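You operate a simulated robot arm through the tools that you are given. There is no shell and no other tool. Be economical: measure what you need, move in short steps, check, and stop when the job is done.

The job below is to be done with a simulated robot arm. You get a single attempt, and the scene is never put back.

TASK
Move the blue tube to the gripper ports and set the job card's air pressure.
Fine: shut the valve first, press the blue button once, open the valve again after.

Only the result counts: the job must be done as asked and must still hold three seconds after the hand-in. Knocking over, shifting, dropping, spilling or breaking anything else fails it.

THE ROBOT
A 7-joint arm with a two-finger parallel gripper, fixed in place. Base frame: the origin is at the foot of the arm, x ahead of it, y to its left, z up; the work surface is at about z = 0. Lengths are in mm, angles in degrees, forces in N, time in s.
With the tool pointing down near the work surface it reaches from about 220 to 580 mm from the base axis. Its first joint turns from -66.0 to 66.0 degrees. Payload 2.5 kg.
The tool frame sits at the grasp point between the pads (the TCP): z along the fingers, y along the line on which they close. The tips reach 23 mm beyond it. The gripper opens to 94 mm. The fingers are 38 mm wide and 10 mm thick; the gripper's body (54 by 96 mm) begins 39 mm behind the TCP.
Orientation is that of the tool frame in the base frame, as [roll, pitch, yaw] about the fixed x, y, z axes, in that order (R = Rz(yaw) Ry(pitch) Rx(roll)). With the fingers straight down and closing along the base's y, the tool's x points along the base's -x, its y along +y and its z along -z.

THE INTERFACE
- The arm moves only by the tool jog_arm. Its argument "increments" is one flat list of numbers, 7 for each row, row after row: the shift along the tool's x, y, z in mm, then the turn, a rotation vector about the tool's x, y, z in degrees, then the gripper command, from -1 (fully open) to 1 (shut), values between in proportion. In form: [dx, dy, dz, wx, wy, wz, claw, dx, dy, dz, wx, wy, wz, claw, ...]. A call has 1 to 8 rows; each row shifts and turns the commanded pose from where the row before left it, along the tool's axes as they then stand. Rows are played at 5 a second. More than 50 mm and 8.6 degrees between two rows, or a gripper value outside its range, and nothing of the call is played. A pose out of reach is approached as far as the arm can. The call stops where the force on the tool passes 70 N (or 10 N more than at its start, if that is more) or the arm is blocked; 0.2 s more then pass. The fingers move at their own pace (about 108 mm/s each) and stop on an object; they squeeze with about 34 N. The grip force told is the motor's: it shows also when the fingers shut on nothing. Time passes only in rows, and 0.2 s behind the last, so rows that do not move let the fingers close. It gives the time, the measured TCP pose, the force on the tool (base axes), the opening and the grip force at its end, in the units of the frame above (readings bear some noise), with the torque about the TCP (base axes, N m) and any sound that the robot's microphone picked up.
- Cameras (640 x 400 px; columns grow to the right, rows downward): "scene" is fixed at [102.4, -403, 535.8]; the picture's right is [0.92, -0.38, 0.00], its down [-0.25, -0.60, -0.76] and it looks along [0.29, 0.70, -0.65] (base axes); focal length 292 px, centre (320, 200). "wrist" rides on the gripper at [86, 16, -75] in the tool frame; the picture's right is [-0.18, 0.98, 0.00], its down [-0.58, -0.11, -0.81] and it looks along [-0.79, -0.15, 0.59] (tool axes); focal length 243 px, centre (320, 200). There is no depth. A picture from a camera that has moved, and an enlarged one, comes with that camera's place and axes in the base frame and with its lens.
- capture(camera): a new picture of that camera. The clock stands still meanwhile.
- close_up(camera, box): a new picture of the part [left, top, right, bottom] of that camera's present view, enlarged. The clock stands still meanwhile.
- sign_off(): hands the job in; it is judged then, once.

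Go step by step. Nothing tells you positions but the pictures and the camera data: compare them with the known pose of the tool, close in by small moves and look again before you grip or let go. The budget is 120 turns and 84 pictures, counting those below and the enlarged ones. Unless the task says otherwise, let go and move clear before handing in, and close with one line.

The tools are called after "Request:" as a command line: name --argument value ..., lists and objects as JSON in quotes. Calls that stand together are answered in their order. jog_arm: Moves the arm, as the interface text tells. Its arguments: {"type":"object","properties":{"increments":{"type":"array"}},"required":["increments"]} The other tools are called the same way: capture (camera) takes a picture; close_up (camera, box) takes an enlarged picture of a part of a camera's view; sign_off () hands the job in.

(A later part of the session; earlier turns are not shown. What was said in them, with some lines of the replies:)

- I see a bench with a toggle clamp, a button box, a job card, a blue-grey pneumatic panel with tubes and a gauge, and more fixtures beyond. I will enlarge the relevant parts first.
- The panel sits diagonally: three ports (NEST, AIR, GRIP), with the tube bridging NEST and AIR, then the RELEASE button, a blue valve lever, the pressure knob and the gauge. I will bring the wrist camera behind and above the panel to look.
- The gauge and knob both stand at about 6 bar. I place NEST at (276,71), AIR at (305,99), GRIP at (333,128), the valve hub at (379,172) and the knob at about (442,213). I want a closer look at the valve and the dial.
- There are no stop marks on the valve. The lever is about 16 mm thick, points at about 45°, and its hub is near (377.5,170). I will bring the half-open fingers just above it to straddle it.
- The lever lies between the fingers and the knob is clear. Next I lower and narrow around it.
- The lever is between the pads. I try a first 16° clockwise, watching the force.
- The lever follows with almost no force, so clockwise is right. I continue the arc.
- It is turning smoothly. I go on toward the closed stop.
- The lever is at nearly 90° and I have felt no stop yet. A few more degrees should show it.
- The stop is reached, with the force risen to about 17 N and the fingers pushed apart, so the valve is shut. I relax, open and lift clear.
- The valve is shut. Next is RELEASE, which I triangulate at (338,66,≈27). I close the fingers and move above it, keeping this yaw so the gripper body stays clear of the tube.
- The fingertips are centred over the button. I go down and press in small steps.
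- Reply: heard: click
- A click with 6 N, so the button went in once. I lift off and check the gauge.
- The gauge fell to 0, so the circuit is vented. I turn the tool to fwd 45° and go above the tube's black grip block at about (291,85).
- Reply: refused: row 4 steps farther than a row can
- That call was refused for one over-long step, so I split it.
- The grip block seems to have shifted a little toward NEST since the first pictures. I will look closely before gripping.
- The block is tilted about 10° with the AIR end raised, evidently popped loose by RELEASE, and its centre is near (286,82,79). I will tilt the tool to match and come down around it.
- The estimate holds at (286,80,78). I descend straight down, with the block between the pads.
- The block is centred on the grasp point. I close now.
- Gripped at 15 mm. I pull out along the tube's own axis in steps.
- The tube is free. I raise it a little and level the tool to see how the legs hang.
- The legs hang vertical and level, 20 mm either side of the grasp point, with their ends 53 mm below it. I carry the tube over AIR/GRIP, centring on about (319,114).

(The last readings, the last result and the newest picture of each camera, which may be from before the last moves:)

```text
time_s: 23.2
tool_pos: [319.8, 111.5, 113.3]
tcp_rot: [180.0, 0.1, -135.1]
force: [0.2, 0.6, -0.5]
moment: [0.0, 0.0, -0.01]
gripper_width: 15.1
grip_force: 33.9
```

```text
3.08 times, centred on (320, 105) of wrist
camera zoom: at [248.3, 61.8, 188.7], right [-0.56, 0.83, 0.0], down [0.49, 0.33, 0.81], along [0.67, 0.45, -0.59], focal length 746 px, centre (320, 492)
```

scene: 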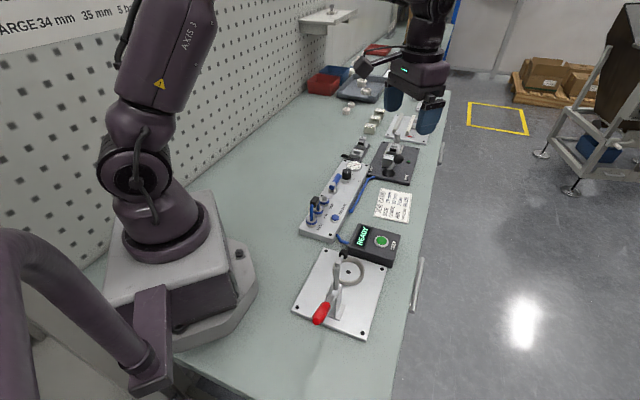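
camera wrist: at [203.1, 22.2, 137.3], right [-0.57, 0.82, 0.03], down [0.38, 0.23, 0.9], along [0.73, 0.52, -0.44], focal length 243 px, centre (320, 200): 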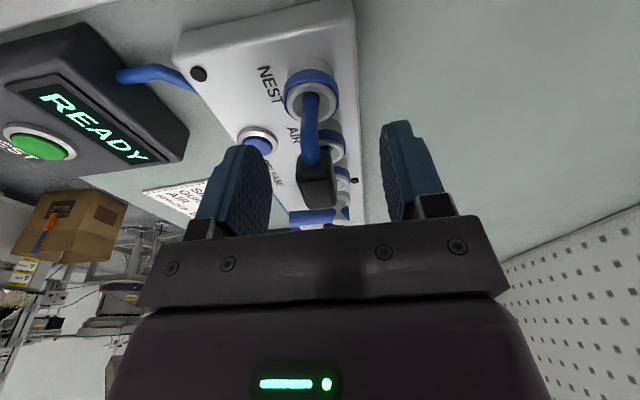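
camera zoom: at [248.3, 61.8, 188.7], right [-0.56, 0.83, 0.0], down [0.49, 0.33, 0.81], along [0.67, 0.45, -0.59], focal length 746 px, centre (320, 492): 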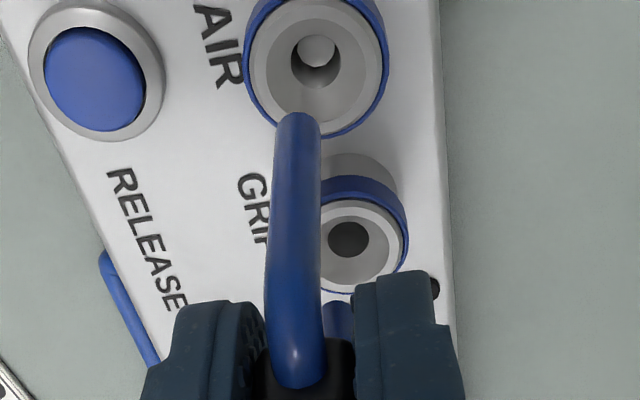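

The leg ends look about 3 mm too far right of the ports. I correct this and lower to just above the collars for a finer check.

Request:
jog_arm --increments '[0, 2.8, 0, 0, 0, 0, 1, 0, 0, 8, 0, 0, 0, 1, 0, 0, 4, 0, 0, 0, 1, 0, 0, 0, 0, 0, 0, 1]'

Request:
close_up --camera "scene" --box '[300, 175, 340, 225]'

Request:
close_up --camera "wrist" --box '[260, 40, 380, 170]'

```text
time_s: 24.2
tool_pos: [318.6, 113.3, 102.3]
tcp_rot: [-179.9, -0.1, -135.2]
force: [-0.2, 1.3, -1.1]
moment: [-0.02, 0.01, 0.0]
gripper_width: 15.1
grip_force: 33.9
```

```text
8.00 times, centred on (320, 200) of scene
camera zoom: at [102.4, -403.0, 535.8], right [0.92, -0.38, 0.0], down [-0.25, -0.6, -0.76], along [0.29, 0.7, -0.65], focal length 2333 px, centre (320, 200)
```

zoom: 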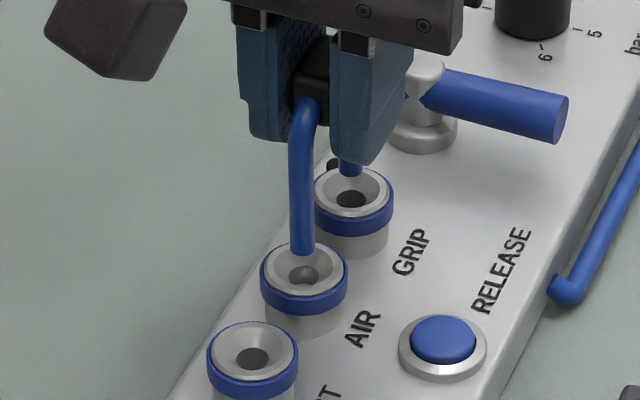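

```text
3.08 times, centred on (320, 105) of wrist
camera zoom: at [245.3, 63.8, 176.9], right [-0.56, 0.83, 0.0], down [0.49, 0.33, 0.81], along [0.67, 0.45, -0.59], focal length 746 px, centre (320, 492)
```

zoom: 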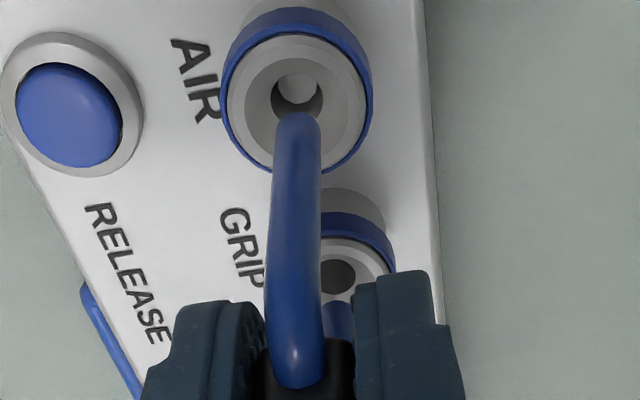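

Both legs now line up over the AIR and GRIP openings, about 8 mm above them. I insert in small steps.

Request:
jog_arm --increments '[0, 0, 7, 0, 0, 0, 1, 0, 0, 3, 0, 0, 0, 1, 0, 0, 3, 0, 0, 0, 1, 0, 0, 2, 0, 0, 0, 1, 0, 0, 0, 0, 0, 0, 1]'

Request:
close_up --camera "scene" --box '[300, 175, 340, 225]'

Request:
close_up --camera "wrist" --box '[260, 40, 380, 170]'

```text
time_s: 25.4
tool_pos: [318.6, 114.5, 87.2]
tcp_rot: [180.0, 0.0, -135.1]
force: [1.9, -0.3, -0.2]
moment: [-0.05, -0.07, 0.05]
gripper_width: 15.0
grip_force: 33.7
```

```text
8.00 times, centred on (320, 200) of scene
camera zoom: at [102.4, -403.0, 535.8], right [0.92, -0.38, 0.0], down [-0.25, -0.6, -0.76], along [0.29, 0.7, -0.65], focal length 2333 px, centre (320, 200)
```

zoom: 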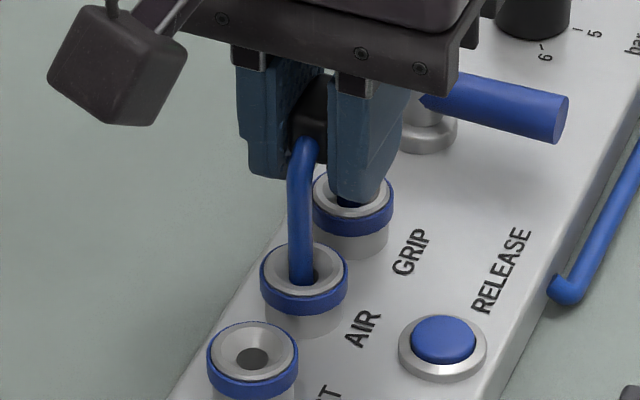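

```text
3.08 times, centred on (320, 105) of wrist
camera zoom: at [245.0, 64.4, 161.7], right [-0.56, 0.83, 0.0], down [0.49, 0.33, 0.81], along [0.67, 0.45, -0.59], focal length 746 px, centre (320, 492)
```

zoom: 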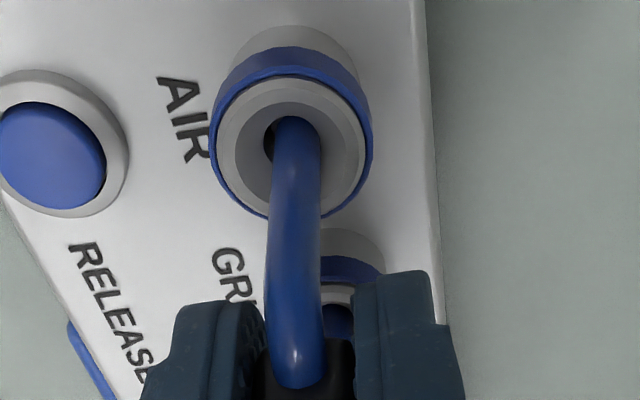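

The legs are entering the funnels and sit about 1 mm to the left. I trim that and push further down.

Request:
jog_arm --increments '[0, -1, 0, 0, 0, 0, 1, 0, 0, 2, 0, 0, 0, 1, 0, 0, 2, 0, 0, 0, 1, 0, 0, 2, 0, 0, 0, 1, 0, 0, 0, 0, 0, 0, 1]'

Request:
close_up --camera "wrist" --box '[260, 40, 380, 170]'

```text
time_s: 26.6
tool_pos: [319.3, 113.5, 81.3]
tcp_rot: [-180.0, 0.1, -135.1]
force: [0.2, -1.4, 2.1]
moment: [-0.08, 0.05, -0.01]
gripper_width: 15.0
grip_force: 34.1
```

```text
3.08 times, centred on (320, 105) of wrist
camera zoom: at [245.1, 63.8, 156.7], right [-0.56, 0.83, 0.0], down [0.49, 0.33, 0.81], along [0.67, 0.45, -0.59], focal length 746 px, centre (320, 492)
```

zoom: 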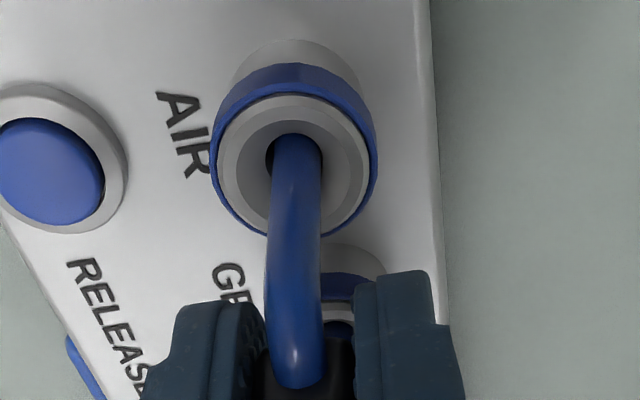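

Going in well with little force. I keep pressing in 2 mm steps until it seats.

Request:
jog_arm --increments '[0, 0, 2, 0, 0, 0, 1, 0, 0, 2, 0, 0, 0, 1, 0, 0, 2, 0, 0, 0, 1, 0, 0, 0, 0, 0, 0, 1]'

```text
time_s: 27.6
tool_pos: [318.4, 115.0, 75.4]
tcp_rot: [-179.8, 0.3, -135.1]
force: [3.4, 3.3, 34.5]
moment: [-0.35, 0.35, 0.07]
gripper_width: 14.9
grip_force: 34.1
```

Force jumped to about 35 N, so it is at the bottom or on a latch. I check the depth visually.

Request:
close_up --camera "scene" --box '[300, 175, 340, 225]'

Request:
close_up --camera "wrist" --box '[260, 40, 380, 170]'

```text
8.00 times, centred on (320, 200) of scene
camera zoom: at [102.3, -403.1, 535.8], right [0.92, -0.38, 0.0], down [-0.25, -0.6, -0.76], along [0.29, 0.7, -0.65], focal length 2333 px, centre (320, 200)
```

zoom: 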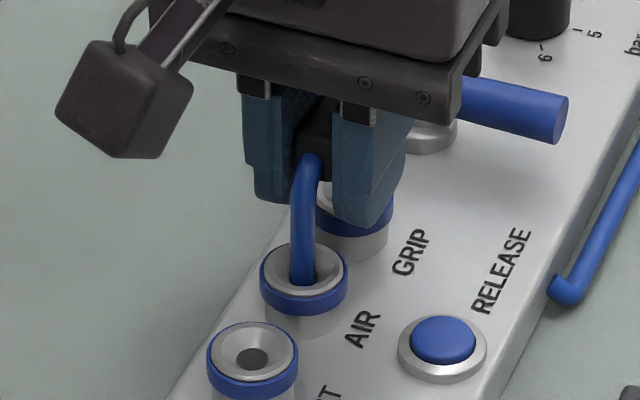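

```text
3.08 times, centred on (320, 105) of wrist
camera zoom: at [246.3, 64.4, 150.3], right [-0.56, 0.83, 0.0], down [0.48, 0.33, 0.81], along [0.67, 0.46, -0.59], focal length 746 px, centre (320, 492)
```

zoom: 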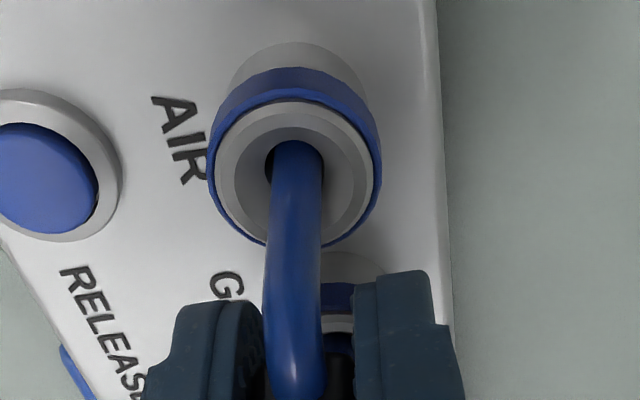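

The tube has reached the bottom, since the block slid slightly up in the pads. I ease off, open and lift away.

Request:
jog_arm --increments '[0, 0, -1.5, 0, 0, 0, 1, 0, 0, 0, 0, 0, 0, 0.4, 0, 0, 0, 0, 0, 0, 0.1, 0, 0, -30, 0, 0, 0, 0.1, 0, 0, -40, 0, 0, 0, 0.1, 0, 0, -40, 0, 0, 0, 0.1]'

Request:
close_up --camera "scene" --box '[300, 155, 360, 225]'

Request:
close_up --camera "wrist" --box '[240, 20, 400, 190]'

```text
time_s: 29.0
tool_pos: [316.2, 111.0, 185.0]
tcp_rot: [-180.0, 0.0, -135.1]
force: [0.3, -0.1, 0.2]
moment: [-0.03, -0.01, 0.01]
gripper_width: 42.5
grip_force: 0.0
```

```text
5.71 times, centred on (330, 190) of scene
camera zoom: at [102.4, -403.0, 535.8], right [0.92, -0.38, 0.0], down [-0.25, -0.6, -0.76], along [0.29, 0.7, -0.65], focal length 1666 px, centre (263, 257)
```

zoom: 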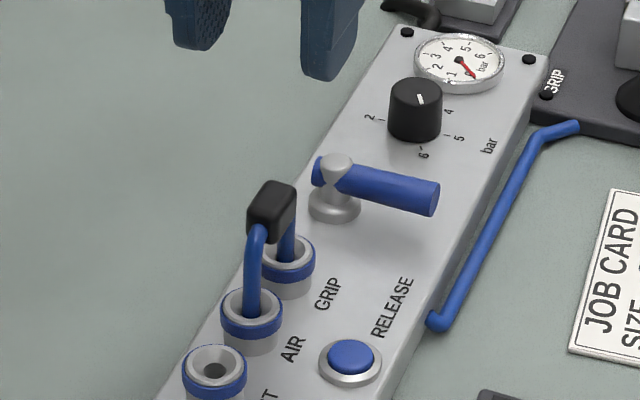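

```text
2.35 times, centred on (320, 105) of wrist
camera zoom: at [242.8, 60.9, 260.5], right [-0.56, 0.83, 0.0], down [0.49, 0.33, 0.81], along [0.67, 0.45, -0.59], focal length 571 px, centre (320, 424)
```

zoom: 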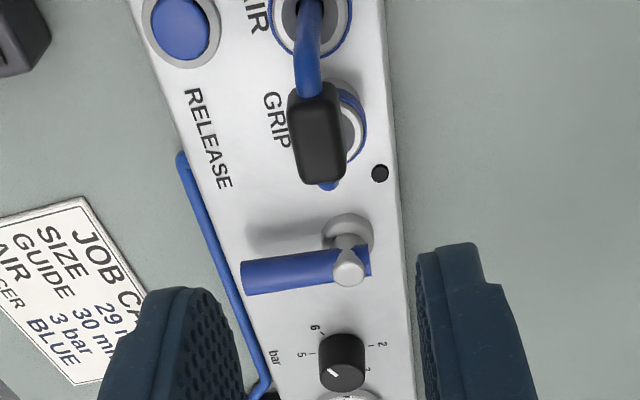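

The tube stands upright in AIR and GRIP with its block at z≈78, the same height as before. Next is the knob, and I move the camera over it to read the dial angles.

Request:
jog_arm --increments '[-39.9, -4.8, 0, 0, 0, 0, 0.1, -39.9, -4.8, 0, 0, 0, 0, 0.1, -39.9, -4.8, 0, 0, 0, 0, 0.1, -39.9, -4.8, 0, 0, 0, 0, 0.1, -39.9, -4.8, 0, 0, 0, 0, 0.1, 0, 0, 30, 0, 0, 0, 0.1]'

Request:
capture --camera "wrist"

```text
time_s: 30.4
tool_pos: [476.2, 238.7, 155.8]
tcp_rot: [179.9, -0.1, -135.0]
force: [-0.9, 0.8, 0.2]
moment: [-0.02, -0.02, 0.02]
gripper_width: 42.3
grip_force: 0.0
```

```text
29 pictures are left
camera wrist: at [402.8, 189.2, 231.0], right [-0.56, 0.83, 0.0], down [0.49, 0.33, 0.81], along [0.67, 0.45, -0.59], focal length 243 px, centre (320, 200)
```

wrist: 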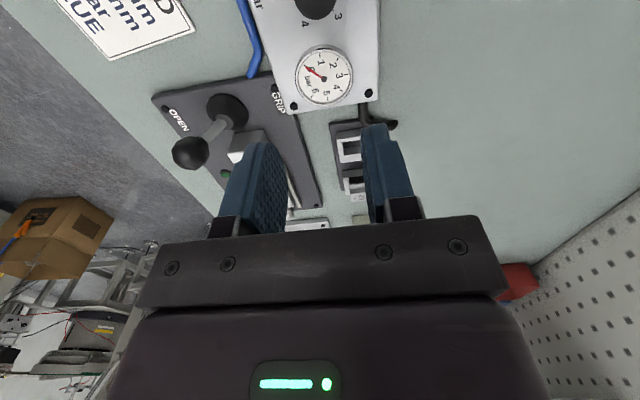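

I overshot slightly, so I back up 30 mm and enlarge.

Request:
jog_arm --increments '[30, 0, 0, 0, 0, 0, 0.1, 0, 0, 0, 0, 0, 0, 0.1]'

Request:
close_up --camera "wrist" --box '[260, 0, 380, 80]'

```text
time_s: 31.0
tool_pos: [455.3, 218.3, 156.3]
tcp_rot: [179.9, -0.1, -135.0]
force: [0.7, 0.7, 0.1]
moment: [-0.02, 0.01, 0.02]
gripper_width: 42.1
grip_force: 0.1
```

```text
5.00 times, centred on (320, 40) of wrist
camera zoom: at [381.6, 168.1, 231.0], right [-0.56, 0.83, 0.0], down [0.49, 0.33, 0.81], along [0.67, 0.45, -0.59], focal length 1213 px, centre (320, 1000)
```

zoom: 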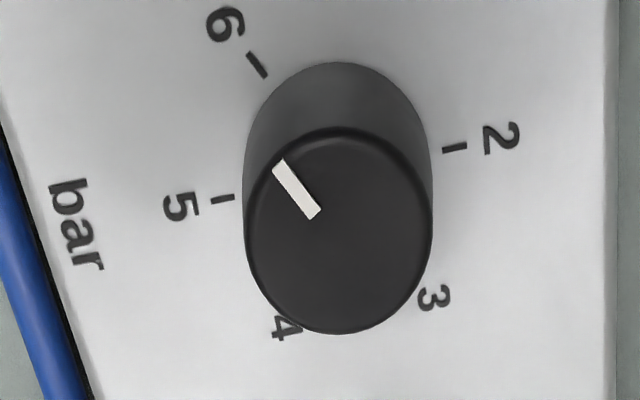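

The dial marks are 60° per bar: 6 at −139°, 3 at +41°. The pointer stands exactly at 6, so the knob at (441.5,212.7) needs 180° counter-clockwise seen from above. I centre over it and pre-turn the tool 90° clockwise.

Request:
jog_arm --increments '[13.4, 5.9, 0, 0, 0, 0, 0.27, 0, 0, 0, 0, 0, 8.5, 0.27, 0, 0, 0, 0, 0, 8.5, 0.27, 0, 0, 0, 0, 0, 8.5, 0.27, 0, 0, 0, 0, 0, 8.5, 0.27, 0, 0, 0, 0, 0, 8.5, 0.27, 0, 0, 0, 0, 0, 8.5, 0.27, 0, 0, 0, 0, 0, 8.5, 0.27]'

Request:
jog_arm --increments '[0, 0, 0, 0, 0, 8.5, 0.27, 0, 0, 0, 0, 0, 8.5, 0.27, 0, 0, 0, 0, 0, 8.5, 0.27, 0, 0, 0, 0, 0, 5, 0.27, 0, 0, 40, 0, 0, 0, 0.27, 0, 0, 32, 0, 0, 0, 0.27, 0, 0, 0, 0, 0, 0, 0.27]'

Request:
capture --camera "wrist"

Request:
close_up --camera "scene" --box '[315, 130, 385, 190]'

```text
time_s: 32.8
tool_pos: [440.9, 211.9, 156.9]
tcp_rot: [-180.0, -0.1, 165.4]
force: [0.3, 0.1, 0.6]
moment: [0.0, 0.01, 0.0]
gripper_width: 34.4
grip_force: 0.0
```

```text
time_s: 34.4
tool_pos: [444.6, 212.0, 84.1]
tcp_rot: [180.0, 0.0, 134.9]
force: [-0.4, 0.3, 0.2]
moment: [0.02, 0.0, 0.01]
gripper_width: 34.6
grip_force: 0.1
```

```text
27 pictures are left
camera wrist: at [394.5, 283.4, 159.3], right [0.83, 0.56, 0.0], down [0.33, -0.49, 0.81], along [0.45, -0.67, -0.59], focal length 243 px, centre (320, 200)
```

wrist: 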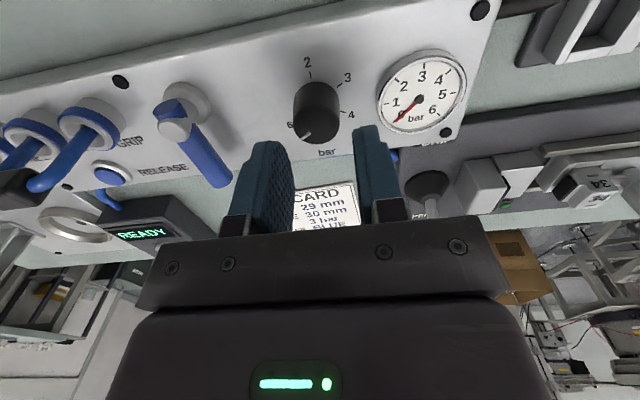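

```text
6.67 times, centred on (350, 160) of scene
camera zoom: at [102.4, -403.0, 535.8], right [0.92, -0.38, 0.0], down [-0.25, -0.6, -0.76], along [0.29, 0.7, -0.65], focal length 1944 px, centre (120, 467)
```

zoom: 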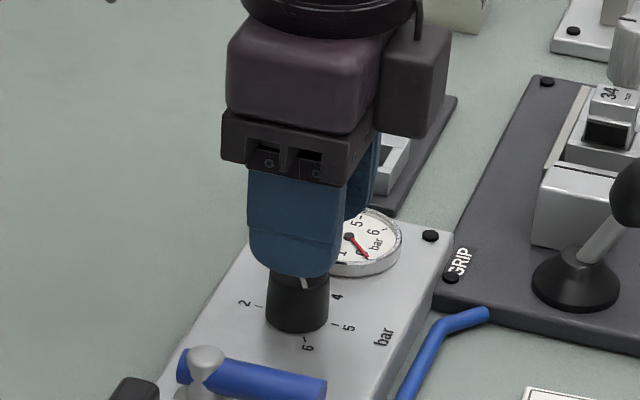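

The knob is 2–3 mm off the tool axis. I correct this and descend, then close.

Request:
jog_arm --increments '[1.3, -2.0, 10, 0, 0, 0, 0.27, 0, 0, 15, 0, 0, 0, 0.27, 0, 0, 8, 0, 0, 0, 0.27, 0, 0, 0, 0, 0, 0, 0.27]'

Request:
close_up --camera "wrist" --box '[220, 60, 420, 240]'

```text
time_s: 35.4
tool_pos: [441.3, 210.5, 52.9]
tcp_rot: [180.0, 0.1, 134.9]
force: [0.1, -0.7, -0.4]
moment: [0.02, 0.01, 0.01]
gripper_width: 34.2
grip_force: 0.0
```

```text
2.22 times, centred on (320, 150) of wrist
camera zoom: at [391.5, 282.9, 128.1], right [0.83, 0.56, 0.0], down [0.33, -0.49, 0.81], along [0.45, -0.67, -0.59], focal length 539 px, centre (320, 311)
```

zoom: 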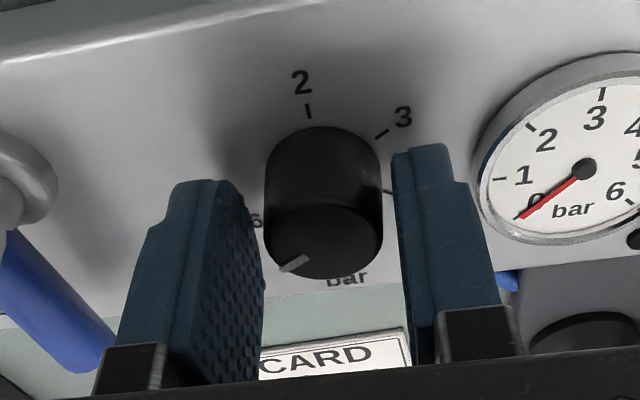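

The knob is between the pads. I close and turn 90° counter-clockwise.

Request:
jog_arm --increments '[0, 0, 0, 0, 0, 0, 0.6, 0, 0, 0, 0, 0, 0, 1, 0, 0, 0, 0, 0, 0, 1, 0, 0, 0, 0, 0, -8, 1, 0, 0, 0, 0, 0, -8, 1]'

Request:
close_up --camera "wrist" --box '[220, 60, 420, 240]'

```text
time_s: 36.6
tool_pos: [441.4, 211.4, 53.0]
tcp_rot: [179.5, 0.4, 151.1]
force: [24.0, 15.6, -13.7]
moment: [0.15, 0.45, -0.05]
gripper_width: 27.4
grip_force: 45.7
```

```text
2.22 times, centred on (320, 150) of wrist
camera zoom: at [373.1, 266.9, 127.9], right [0.64, 0.77, 0.01], down [0.45, -0.38, 0.81], along [0.63, -0.51, -0.59], focal length 539 px, centre (320, 311)
```

zoom: 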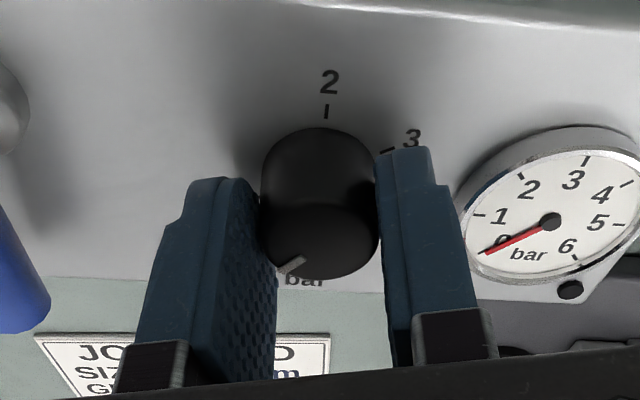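

The knob turns with the gripper, with some sideways force from a millimetre of misalignment. I trim that and continue.

Request:
jog_arm --increments '[-0.4, 1.2, 0, 0, 0, 0, 1, 0, 0, 0, 0, 0, -8, 1, 0, 0, 0, 0, 0, -8, 1]'

```text
time_s: 37.4
tool_pos: [442.1, 212.0, 53.6]
tcp_rot: [179.7, 0.3, 166.9]
force: [23.5, 10.5, -5.6]
moment: [-0.02, 0.36, 0.03]
gripper_width: 27.2
grip_force: 44.9
```

Request:
jog_arm --increments '[-1.2, 0.8, 0, 0, 0, 0, 1, 0, 0, 0, 0, 0, -8, 1, 0, 0, 0, 0, 0, -8, 1, 0, 0, 0, 0, 0, -8, 1]'

Request:
close_up --camera "wrist" --box '[220, 60, 420, 240]'

```text
time_s: 38.4
tool_pos: [442.0, 211.8, 53.2]
tcp_rot: [-180.0, -0.1, -169.0]
force: [-10.6, -8.0, 38.8]
moment: [-0.13, 0.36, 0.01]
gripper_width: 27.2
grip_force: 45.0
```

```text
2.22 times, centred on (320, 150) of wrist
camera zoom: at [353.7, 211.3, 128.3], right [-0.01, 1.0, 0.0], down [0.59, 0.01, 0.81], along [0.81, 0.01, -0.59], focal length 539 px, centre (320, 311)
```

zoom: 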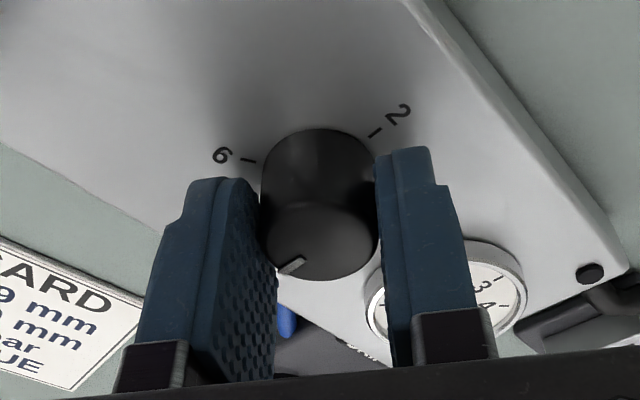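

The knob follows exactly, 56° so far. I ease the vertical load and continue.

Request:
jog_arm --increments '[0.5, -0.4, -0.8, 0, 0, 0, 1, 0, 0, 0, 0, 0, -8, 1, 0, 0, 0, 0, 0, -8, 1, 0, 0, 0, 0, 0, -8, 1, 0, 0, 0, 0, 0, -8, 1]'

```text
time_s: 39.6
tool_pos: [441.3, 212.3, 53.0]
tcp_rot: [-179.9, 0.3, -136.9]
force: [13.3, 4.4, 10.0]
moment: [-0.72, 0.7, 0.0]
gripper_width: 27.6
grip_force: 44.9
```

That is 88° turned with modest forces. I continue in the same grip and watch that the yaw keeps following.

Request:
jog_arm --increments '[-0.3, 0.2, 0, 0, 0, 0, 1, 0, 0, 0, 0, 0, -8, 1, 0, 0, 0, 0, 0, -8, 1, 0, 0, 0, 0, 0, -8, 1, 0, 0, 0, 0, 0, -8, 1]'

```text
time_s: 40.8
tool_pos: [441.6, 213.3, 52.5]
tcp_rot: [-179.8, 0.2, -104.9]
force: [13.3, 2.8, -3.4]
moment: [1.17, -0.61, -0.01]
gripper_width: 27.1
grip_force: 44.5
```

Request:
jog_arm --increments '[0, 0, 0, 0, 0, -8, 1, 0, 0, 0, 0, 0, -8, 1, 0, 0, 0, 0, 0, -8, 1, 0, 0, 0, 0, 0, -8, 1, 0, 0, 0, 0, 0, 0, 1]'

Request:
close_up --camera "wrist" --box '[220, 60, 420, 240]'

```text
time_s: 42.0
tool_pos: [441.1, 213.1, 52.4]
tcp_rot: [180.0, -0.1, -73.0]
force: [3.1, 2.8, 11.5]
moment: [-0.36, -0.39, 0.03]
gripper_width: 27.2
grip_force: 44.9
```

```text
2.22 times, centred on (320, 150) of wrist
camera zoom: at [450.6, 125.0, 128.0], right [-0.99, -0.11, 0.0], down [-0.07, 0.59, 0.81], along [-0.09, 0.8, -0.59], focal length 539 px, centre (320, 311)
```

zoom: 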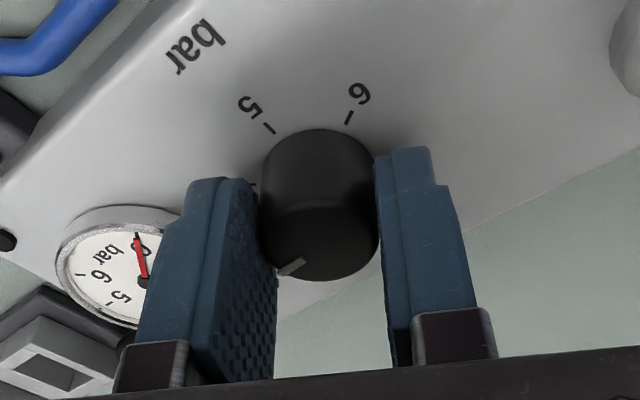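

152° turned, with 28° to go.

Request:
jog_arm --increments '[0, 0, 0, 0, 0, -8, 1, 0, 0, 0, 0, 0, -8, 1, 0, 0, 0, 0, 0, -8, 1, 0, 0, 0, 0, 0, -4, 1, 0, 0, 0, 0, 0, 0, 1]'

Request:
close_up --camera "wrist" --box '[220, 60, 420, 240]'

```text
time_s: 43.2
tool_pos: [441.8, 212.6, 51.3]
tcp_rot: [179.9, 0.0, -44.9]
force: [-5.8, 1.0, 9.2]
moment: [-0.77, -1.0, 0.0]
gripper_width: 27.4
grip_force: 45.0
```

```text
2.22 times, centred on (320, 150) of wrist
camera zoom: at [490.3, 139.8, 128.0], right [-0.82, -0.57, 0.0], down [-0.33, 0.49, 0.81], along [-0.46, 0.66, -0.59], focal length 539 px, centre (320, 311)
```

zoom: 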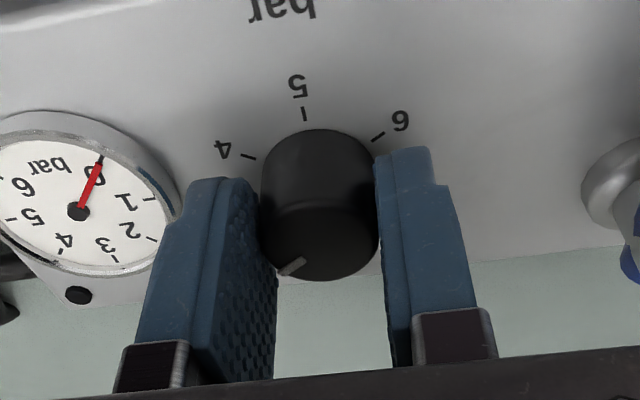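

180° turned in total. I open, lift, and rotate the tool back on the way up; then I check the pointer.

Request:
jog_arm --increments '[0, 0, 0, 0, 0, 0, 0.27, 0, 0, 0, 0, 0, 0, 0.27, 0, 0, -20, 0, 0, 0, 0.27, 0, 0, -45, 0, 0, 0, 0.27, 0, 0, -40, 0, 0, 0, 0.27, 0, 0, 0, 0, 0, 8.5, 0.27, 0, 0, 0, 0, 0, 8.5, 0.27, 0, 0, 0, 0, 0, 8.5, 0.27]'

Request:
close_up --camera "scene" --box '[325, 150, 375, 190]'

```text
time_s: 45.0
tool_pos: [442.3, 210.5, 157.5]
tcp_rot: [-180.0, 0.0, -70.6]
force: [0.4, -0.1, 0.5]
moment: [0.01, -0.03, 0.03]
gripper_width: 34.5
grip_force: 0.2
```

```text
10.00 times, centred on (350, 170) of scene
camera zoom: at [102.4, -403.0, 535.8], right [0.92, -0.38, 0.0], down [-0.25, -0.6, -0.76], along [0.29, 0.7, -0.65], focal length 2916 px, centre (20, 500)
```

zoom: 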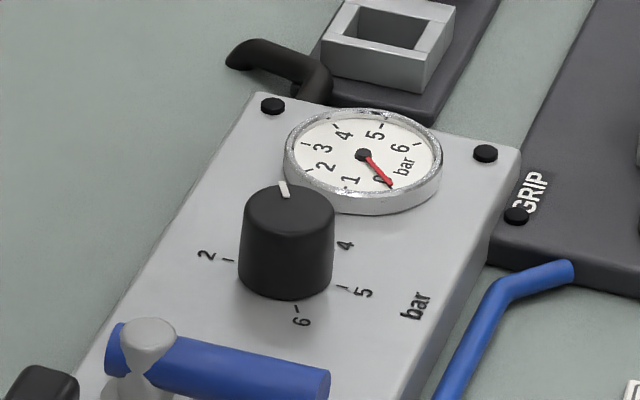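

The pointer now stands opposite the 6 mark. I rotate back further and read the dial from above.

Request:
jog_arm --increments '[0, 0, 0, 0, 0, 8.5, 0.27, 0, 0, 0, 0, 0, 8.5, 0.27, 0, 0, 0, 0, 0, 8.5, 0.27, 0, 0, 0, 0, 0, 8.5, 0.27, 0, 0, 0, 0, 0, 8.5, 0.27, 0, 0, 0, 0, 0, 8.5, 0.27, 0, 0, 0, 0, 0, 8.5, 0.27, 0, 0, 0, 0, 0, 8.5, 0.27]'

Request:
close_up --camera "wrist" --box '[260, 20, 380, 100]'

```text
time_s: 46.8
tool_pos: [441.2, 213.5, 158.4]
tcp_rot: [-180.0, -0.1, -138.7]
force: [0.5, -0.3, -0.2]
moment: [0.02, 0.01, -0.05]
gripper_width: 34.2
grip_force: 0.0
```

```text
5.00 times, centred on (320, 60) of wrist
camera zoom: at [364.8, 167.6, 232.7], right [-0.51, 0.86, 0.0], down [0.51, 0.3, 0.81], along [0.69, 0.41, -0.59], focal length 1213 px, centre (320, 900)
```

zoom: 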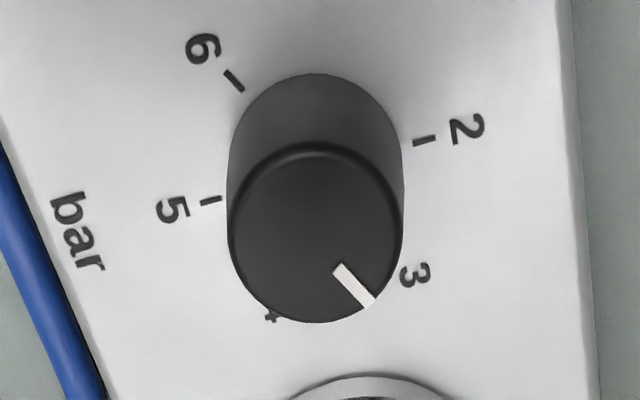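

The pointer reads 3 within about 2°. Now I reopen the valve: I turn to fwd −45° and go above the lever, at about (400,147).

Request:
jog_arm --increments '[0, 0, 0, 0, 0, 8.5, 0.27, 0, 0, 0, 0, 0, 8.5, 0.27, 0, 0, 0, 0, 0, 8.5, 0.27, 0, 0, 0, 0, 0, 8.5, 0.27, 0, 0, 0, 0, 0, 8.5, 0.27, 0, 0, 0, 0, 0, 8.5, 0.27, 0, 0, 0, 0, 0, 8.5, 0.27, 0, 0, 0, 0, 0, 8.5, 0.27]'

Request:
jog_arm --increments '[0, 0, 0, 0, 0, 8.5, 0.27, 0, 0, 0, 0, 0, 8.5, 0.27, 0, 0, 0, 0, 0, 1.3, 0.27, -8.8, -37.8, 0, 0, 0, 0, 0.27, -8.9, -37.8, 0, 0, 0, 0, 0.27, 0, 0, 40, 0, 0, 0, 0.27, 0, 0, 40, 0, 0, 0, 0.27, 0, 0, 0, 0, 0, 0, 0.27]'

Request:
capture --camera "wrist"

```text
time_s: 48.6
tool_pos: [440.5, 212.3, 156.8]
tcp_rot: [179.9, 0.0, 153.2]
force: [0.2, -0.1, -0.7]
moment: [0.0, -0.01, 0.01]
gripper_width: 34.2
grip_force: 0.1
```

```text
time_s: 50.4
tool_pos: [400.7, 145.5, 74.7]
tcp_rot: [-179.9, -0.1, 135.1]
force: [-0.2, 0.0, -1.2]
moment: [0.0, 0.03, 0.0]
gripper_width: 34.3
grip_force: 0.1
```

```text
18 pictures are left
camera wrist: at [350.2, 218.2, 149.8], right [0.82, 0.57, 0.0], down [0.33, -0.49, 0.81], along [0.46, -0.66, -0.59], focal length 243 px, centre (320, 200)
```

wrist: 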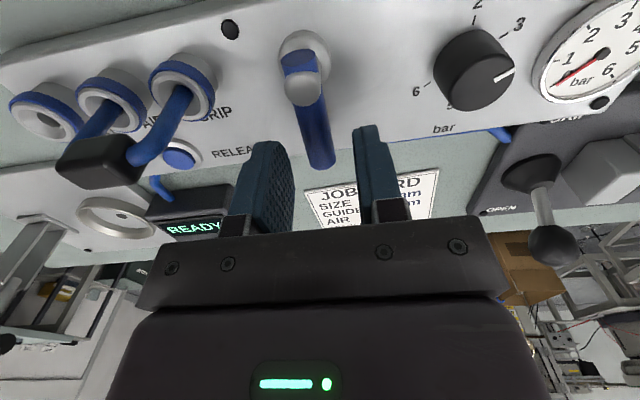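

The lever is between the fingers. I descend, narrow, and swing it back counter-clockwise.

Request:
jog_arm --increments '[0, 0, 10, 0, 0, 0, 0.27, 0, 0, 8, 0, 0, 0, 0.27, 0, 0, 0, 0, 0, 0, 0.55, 0, 0, 0, 0, 0, 0, 0.55, 0.31, 4.45, 0, 0, 0, -8, 0.55, 0.31, 4.45, 0, 0, 0, -8, 0.55]'

Request:
jog_arm --increments '[0.31, 4.45, 0, 0, 0, -8, 0.55, 0.31, 4.45, 0, 0, 0, -8, 0.55, 0.31, 4.45, 0, 0, 0, -8, 0.55, 0.31, 4.45, 0, 0, 0, -8, 0.55, 0.31, 4.45, 0, 0, 0, -8, 0.55, 0.31, 4.45, 0, 0, 0, -8, 0.55]'

Request:
close_up --camera "wrist" --box '[200, 20, 440, 240]'

```text
time_s: 51.8
tool_pos: [405.8, 152.7, 59.4]
tcp_rot: [180.0, 0.0, 151.2]
force: [-0.5, -0.8, 0.6]
moment: [-0.01, 0.02, -0.04]
gripper_width: 21.3
grip_force: 0.2
```

```text
time_s: 53.2
tool_pos: [408.4, 179.4, 60.3]
tcp_rot: [-179.9, 0.0, -160.7]
force: [0.1, -0.4, 0.0]
moment: [0.02, 0.0, -0.03]
gripper_width: 21.2
grip_force: 0.2
```

```text
1.82 times, centred on (320, 130) of wrist
camera zoom: at [321.2, 165.9, 135.0], right [-0.15, 0.99, 0.0], down [0.58, 0.09, 0.81], along [0.8, 0.12, -0.59], focal length 441 px, centre (320, 327)
```

zoom: 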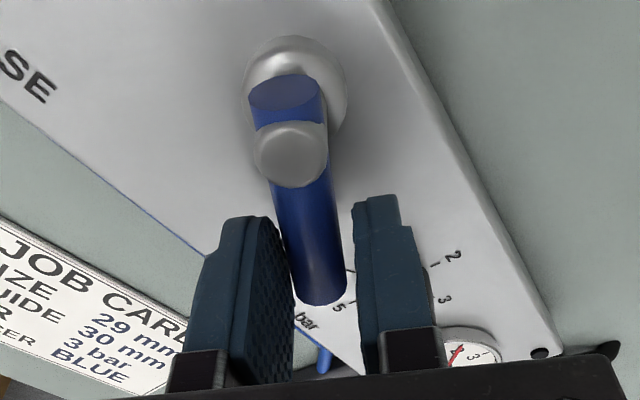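

Request:
jog_arm --increments '[0.31, 4.45, 0, 0, 0, -8, 0.55, 0.31, 4.45, 0, 0, 0, -8, 0.55, 0.31, 4.45, 0, 0, 0, -8, 0.55, 0.1, 2.2, 0, 0, 0, -4, 0.55, 0, 0, 0, 0, 0, 0, 0.55]'

Request:
jog_arm --increments '[0.1, 2.2, 0, 0, 0, -4, 0.55, 0, 0, 0, 0, 0, 0, 0.55]'

Request:
close_up --camera "wrist" --box '[200, 20, 440, 240]'

```text
time_s: 54.4
tool_pos: [398.7, 193.0, 61.4]
tcp_rot: [180.0, 0.1, -132.8]
force: [0.0, -0.1, 0.2]
moment: [0.0, 0.02, -0.01]
gripper_width: 21.6
grip_force: 0.1
```

```text
time_s: 55.0
tool_pos: [397.5, 193.4, 60.0]
tcp_rot: [-179.9, -0.1, -128.9]
force: [3.6, -3.8, 2.0]
moment: [-0.02, -0.11, -0.16]
gripper_width: 23.7
grip_force: 2.9
```

```text
1.82 times, centred on (320, 130) of wrist
camera zoom: at [330.8, 136.0, 134.9], right [-0.65, 0.76, 0.0], down [0.45, 0.38, 0.81], along [0.61, 0.52, -0.59], focal length 441 px, centre (320, 327)
```

zoom: 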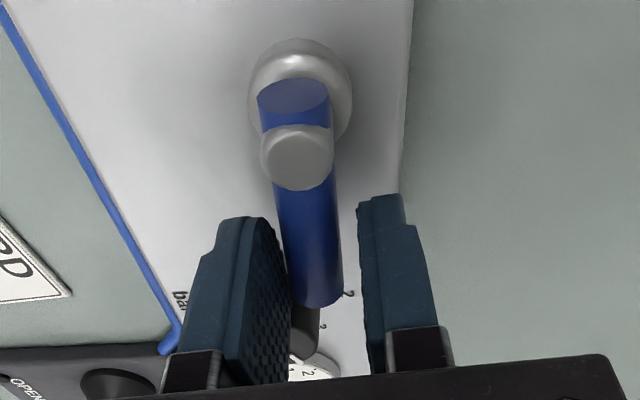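

The stop is felt: force is rising and the fingers are being spread. I back off, open, lift and check the gauge.

Request:
jog_arm --increments '[0.1, -2.2, 0, 0, 0, 4, 0.45, 0, 0, 0, 0, 0, 0, 0.3, 0, 0, 0, 0, 0, 0, 0.3, 0, 0, -30, 0, 0, 0, 0.3, 0, 0, -45, 0, 0, 0, 0.3, 0, 0, -45, 0, 0, 0, 0.3]'

Request:
close_up --camera "scene" --box '[325, 150, 375, 190]'

Request:
close_up --camera "scene" --box '[290, 140, 400, 240]'

```text
time_s: 56.4
tool_pos: [398.3, 195.8, 181.4]
tcp_rot: [-180.0, -0.1, -132.9]
force: [-0.6, 0.7, -0.1]
moment: [-0.03, 0.0, -0.01]
gripper_width: 33.2
grip_force: 0.0
```

```text
10.00 times, centred on (350, 170) of scene
camera zoom: at [102.4, -403.0, 535.8], right [0.92, -0.38, 0.0], down [-0.25, -0.6, -0.76], along [0.29, 0.7, -0.65], focal length 2916 px, centre (20, 500)
```

zoom: 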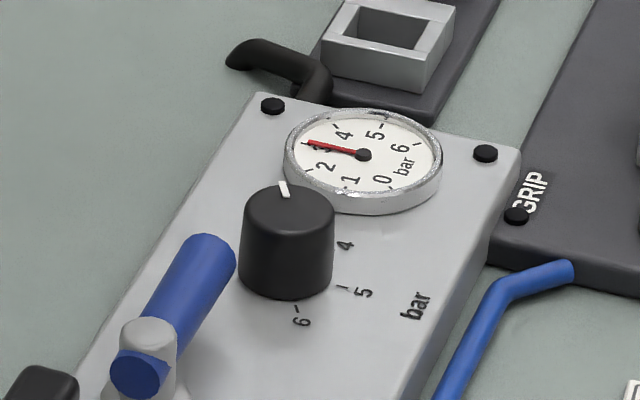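

```text
4.00 times, centred on (345, 190) of scene
camera zoom: at [102.4, -403.0, 535.8], right [0.92, -0.38, 0.0], down [-0.25, -0.6, -0.76], along [0.29, 0.7, -0.65], focal length 1166 px, centre (220, 240)
```

zoom: 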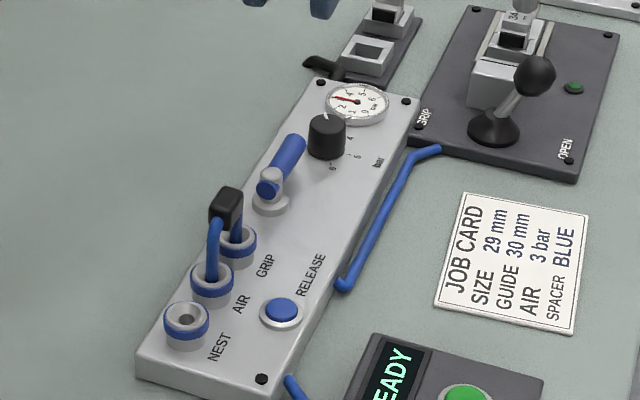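

Valve reopened, gauge on 3 bar, tube upright between AIR and GRIP, gripper clear; handing in.

Request:
sign_off

```text
The job is handed in.
```

The blue tube now connects AIR and GRIP and the air pressure is set to 3 bar. I shut the valve first, pressed RELEASE once, and reopened the valve after. At hand-in the gauge read 3 bar and the gripper was clear.
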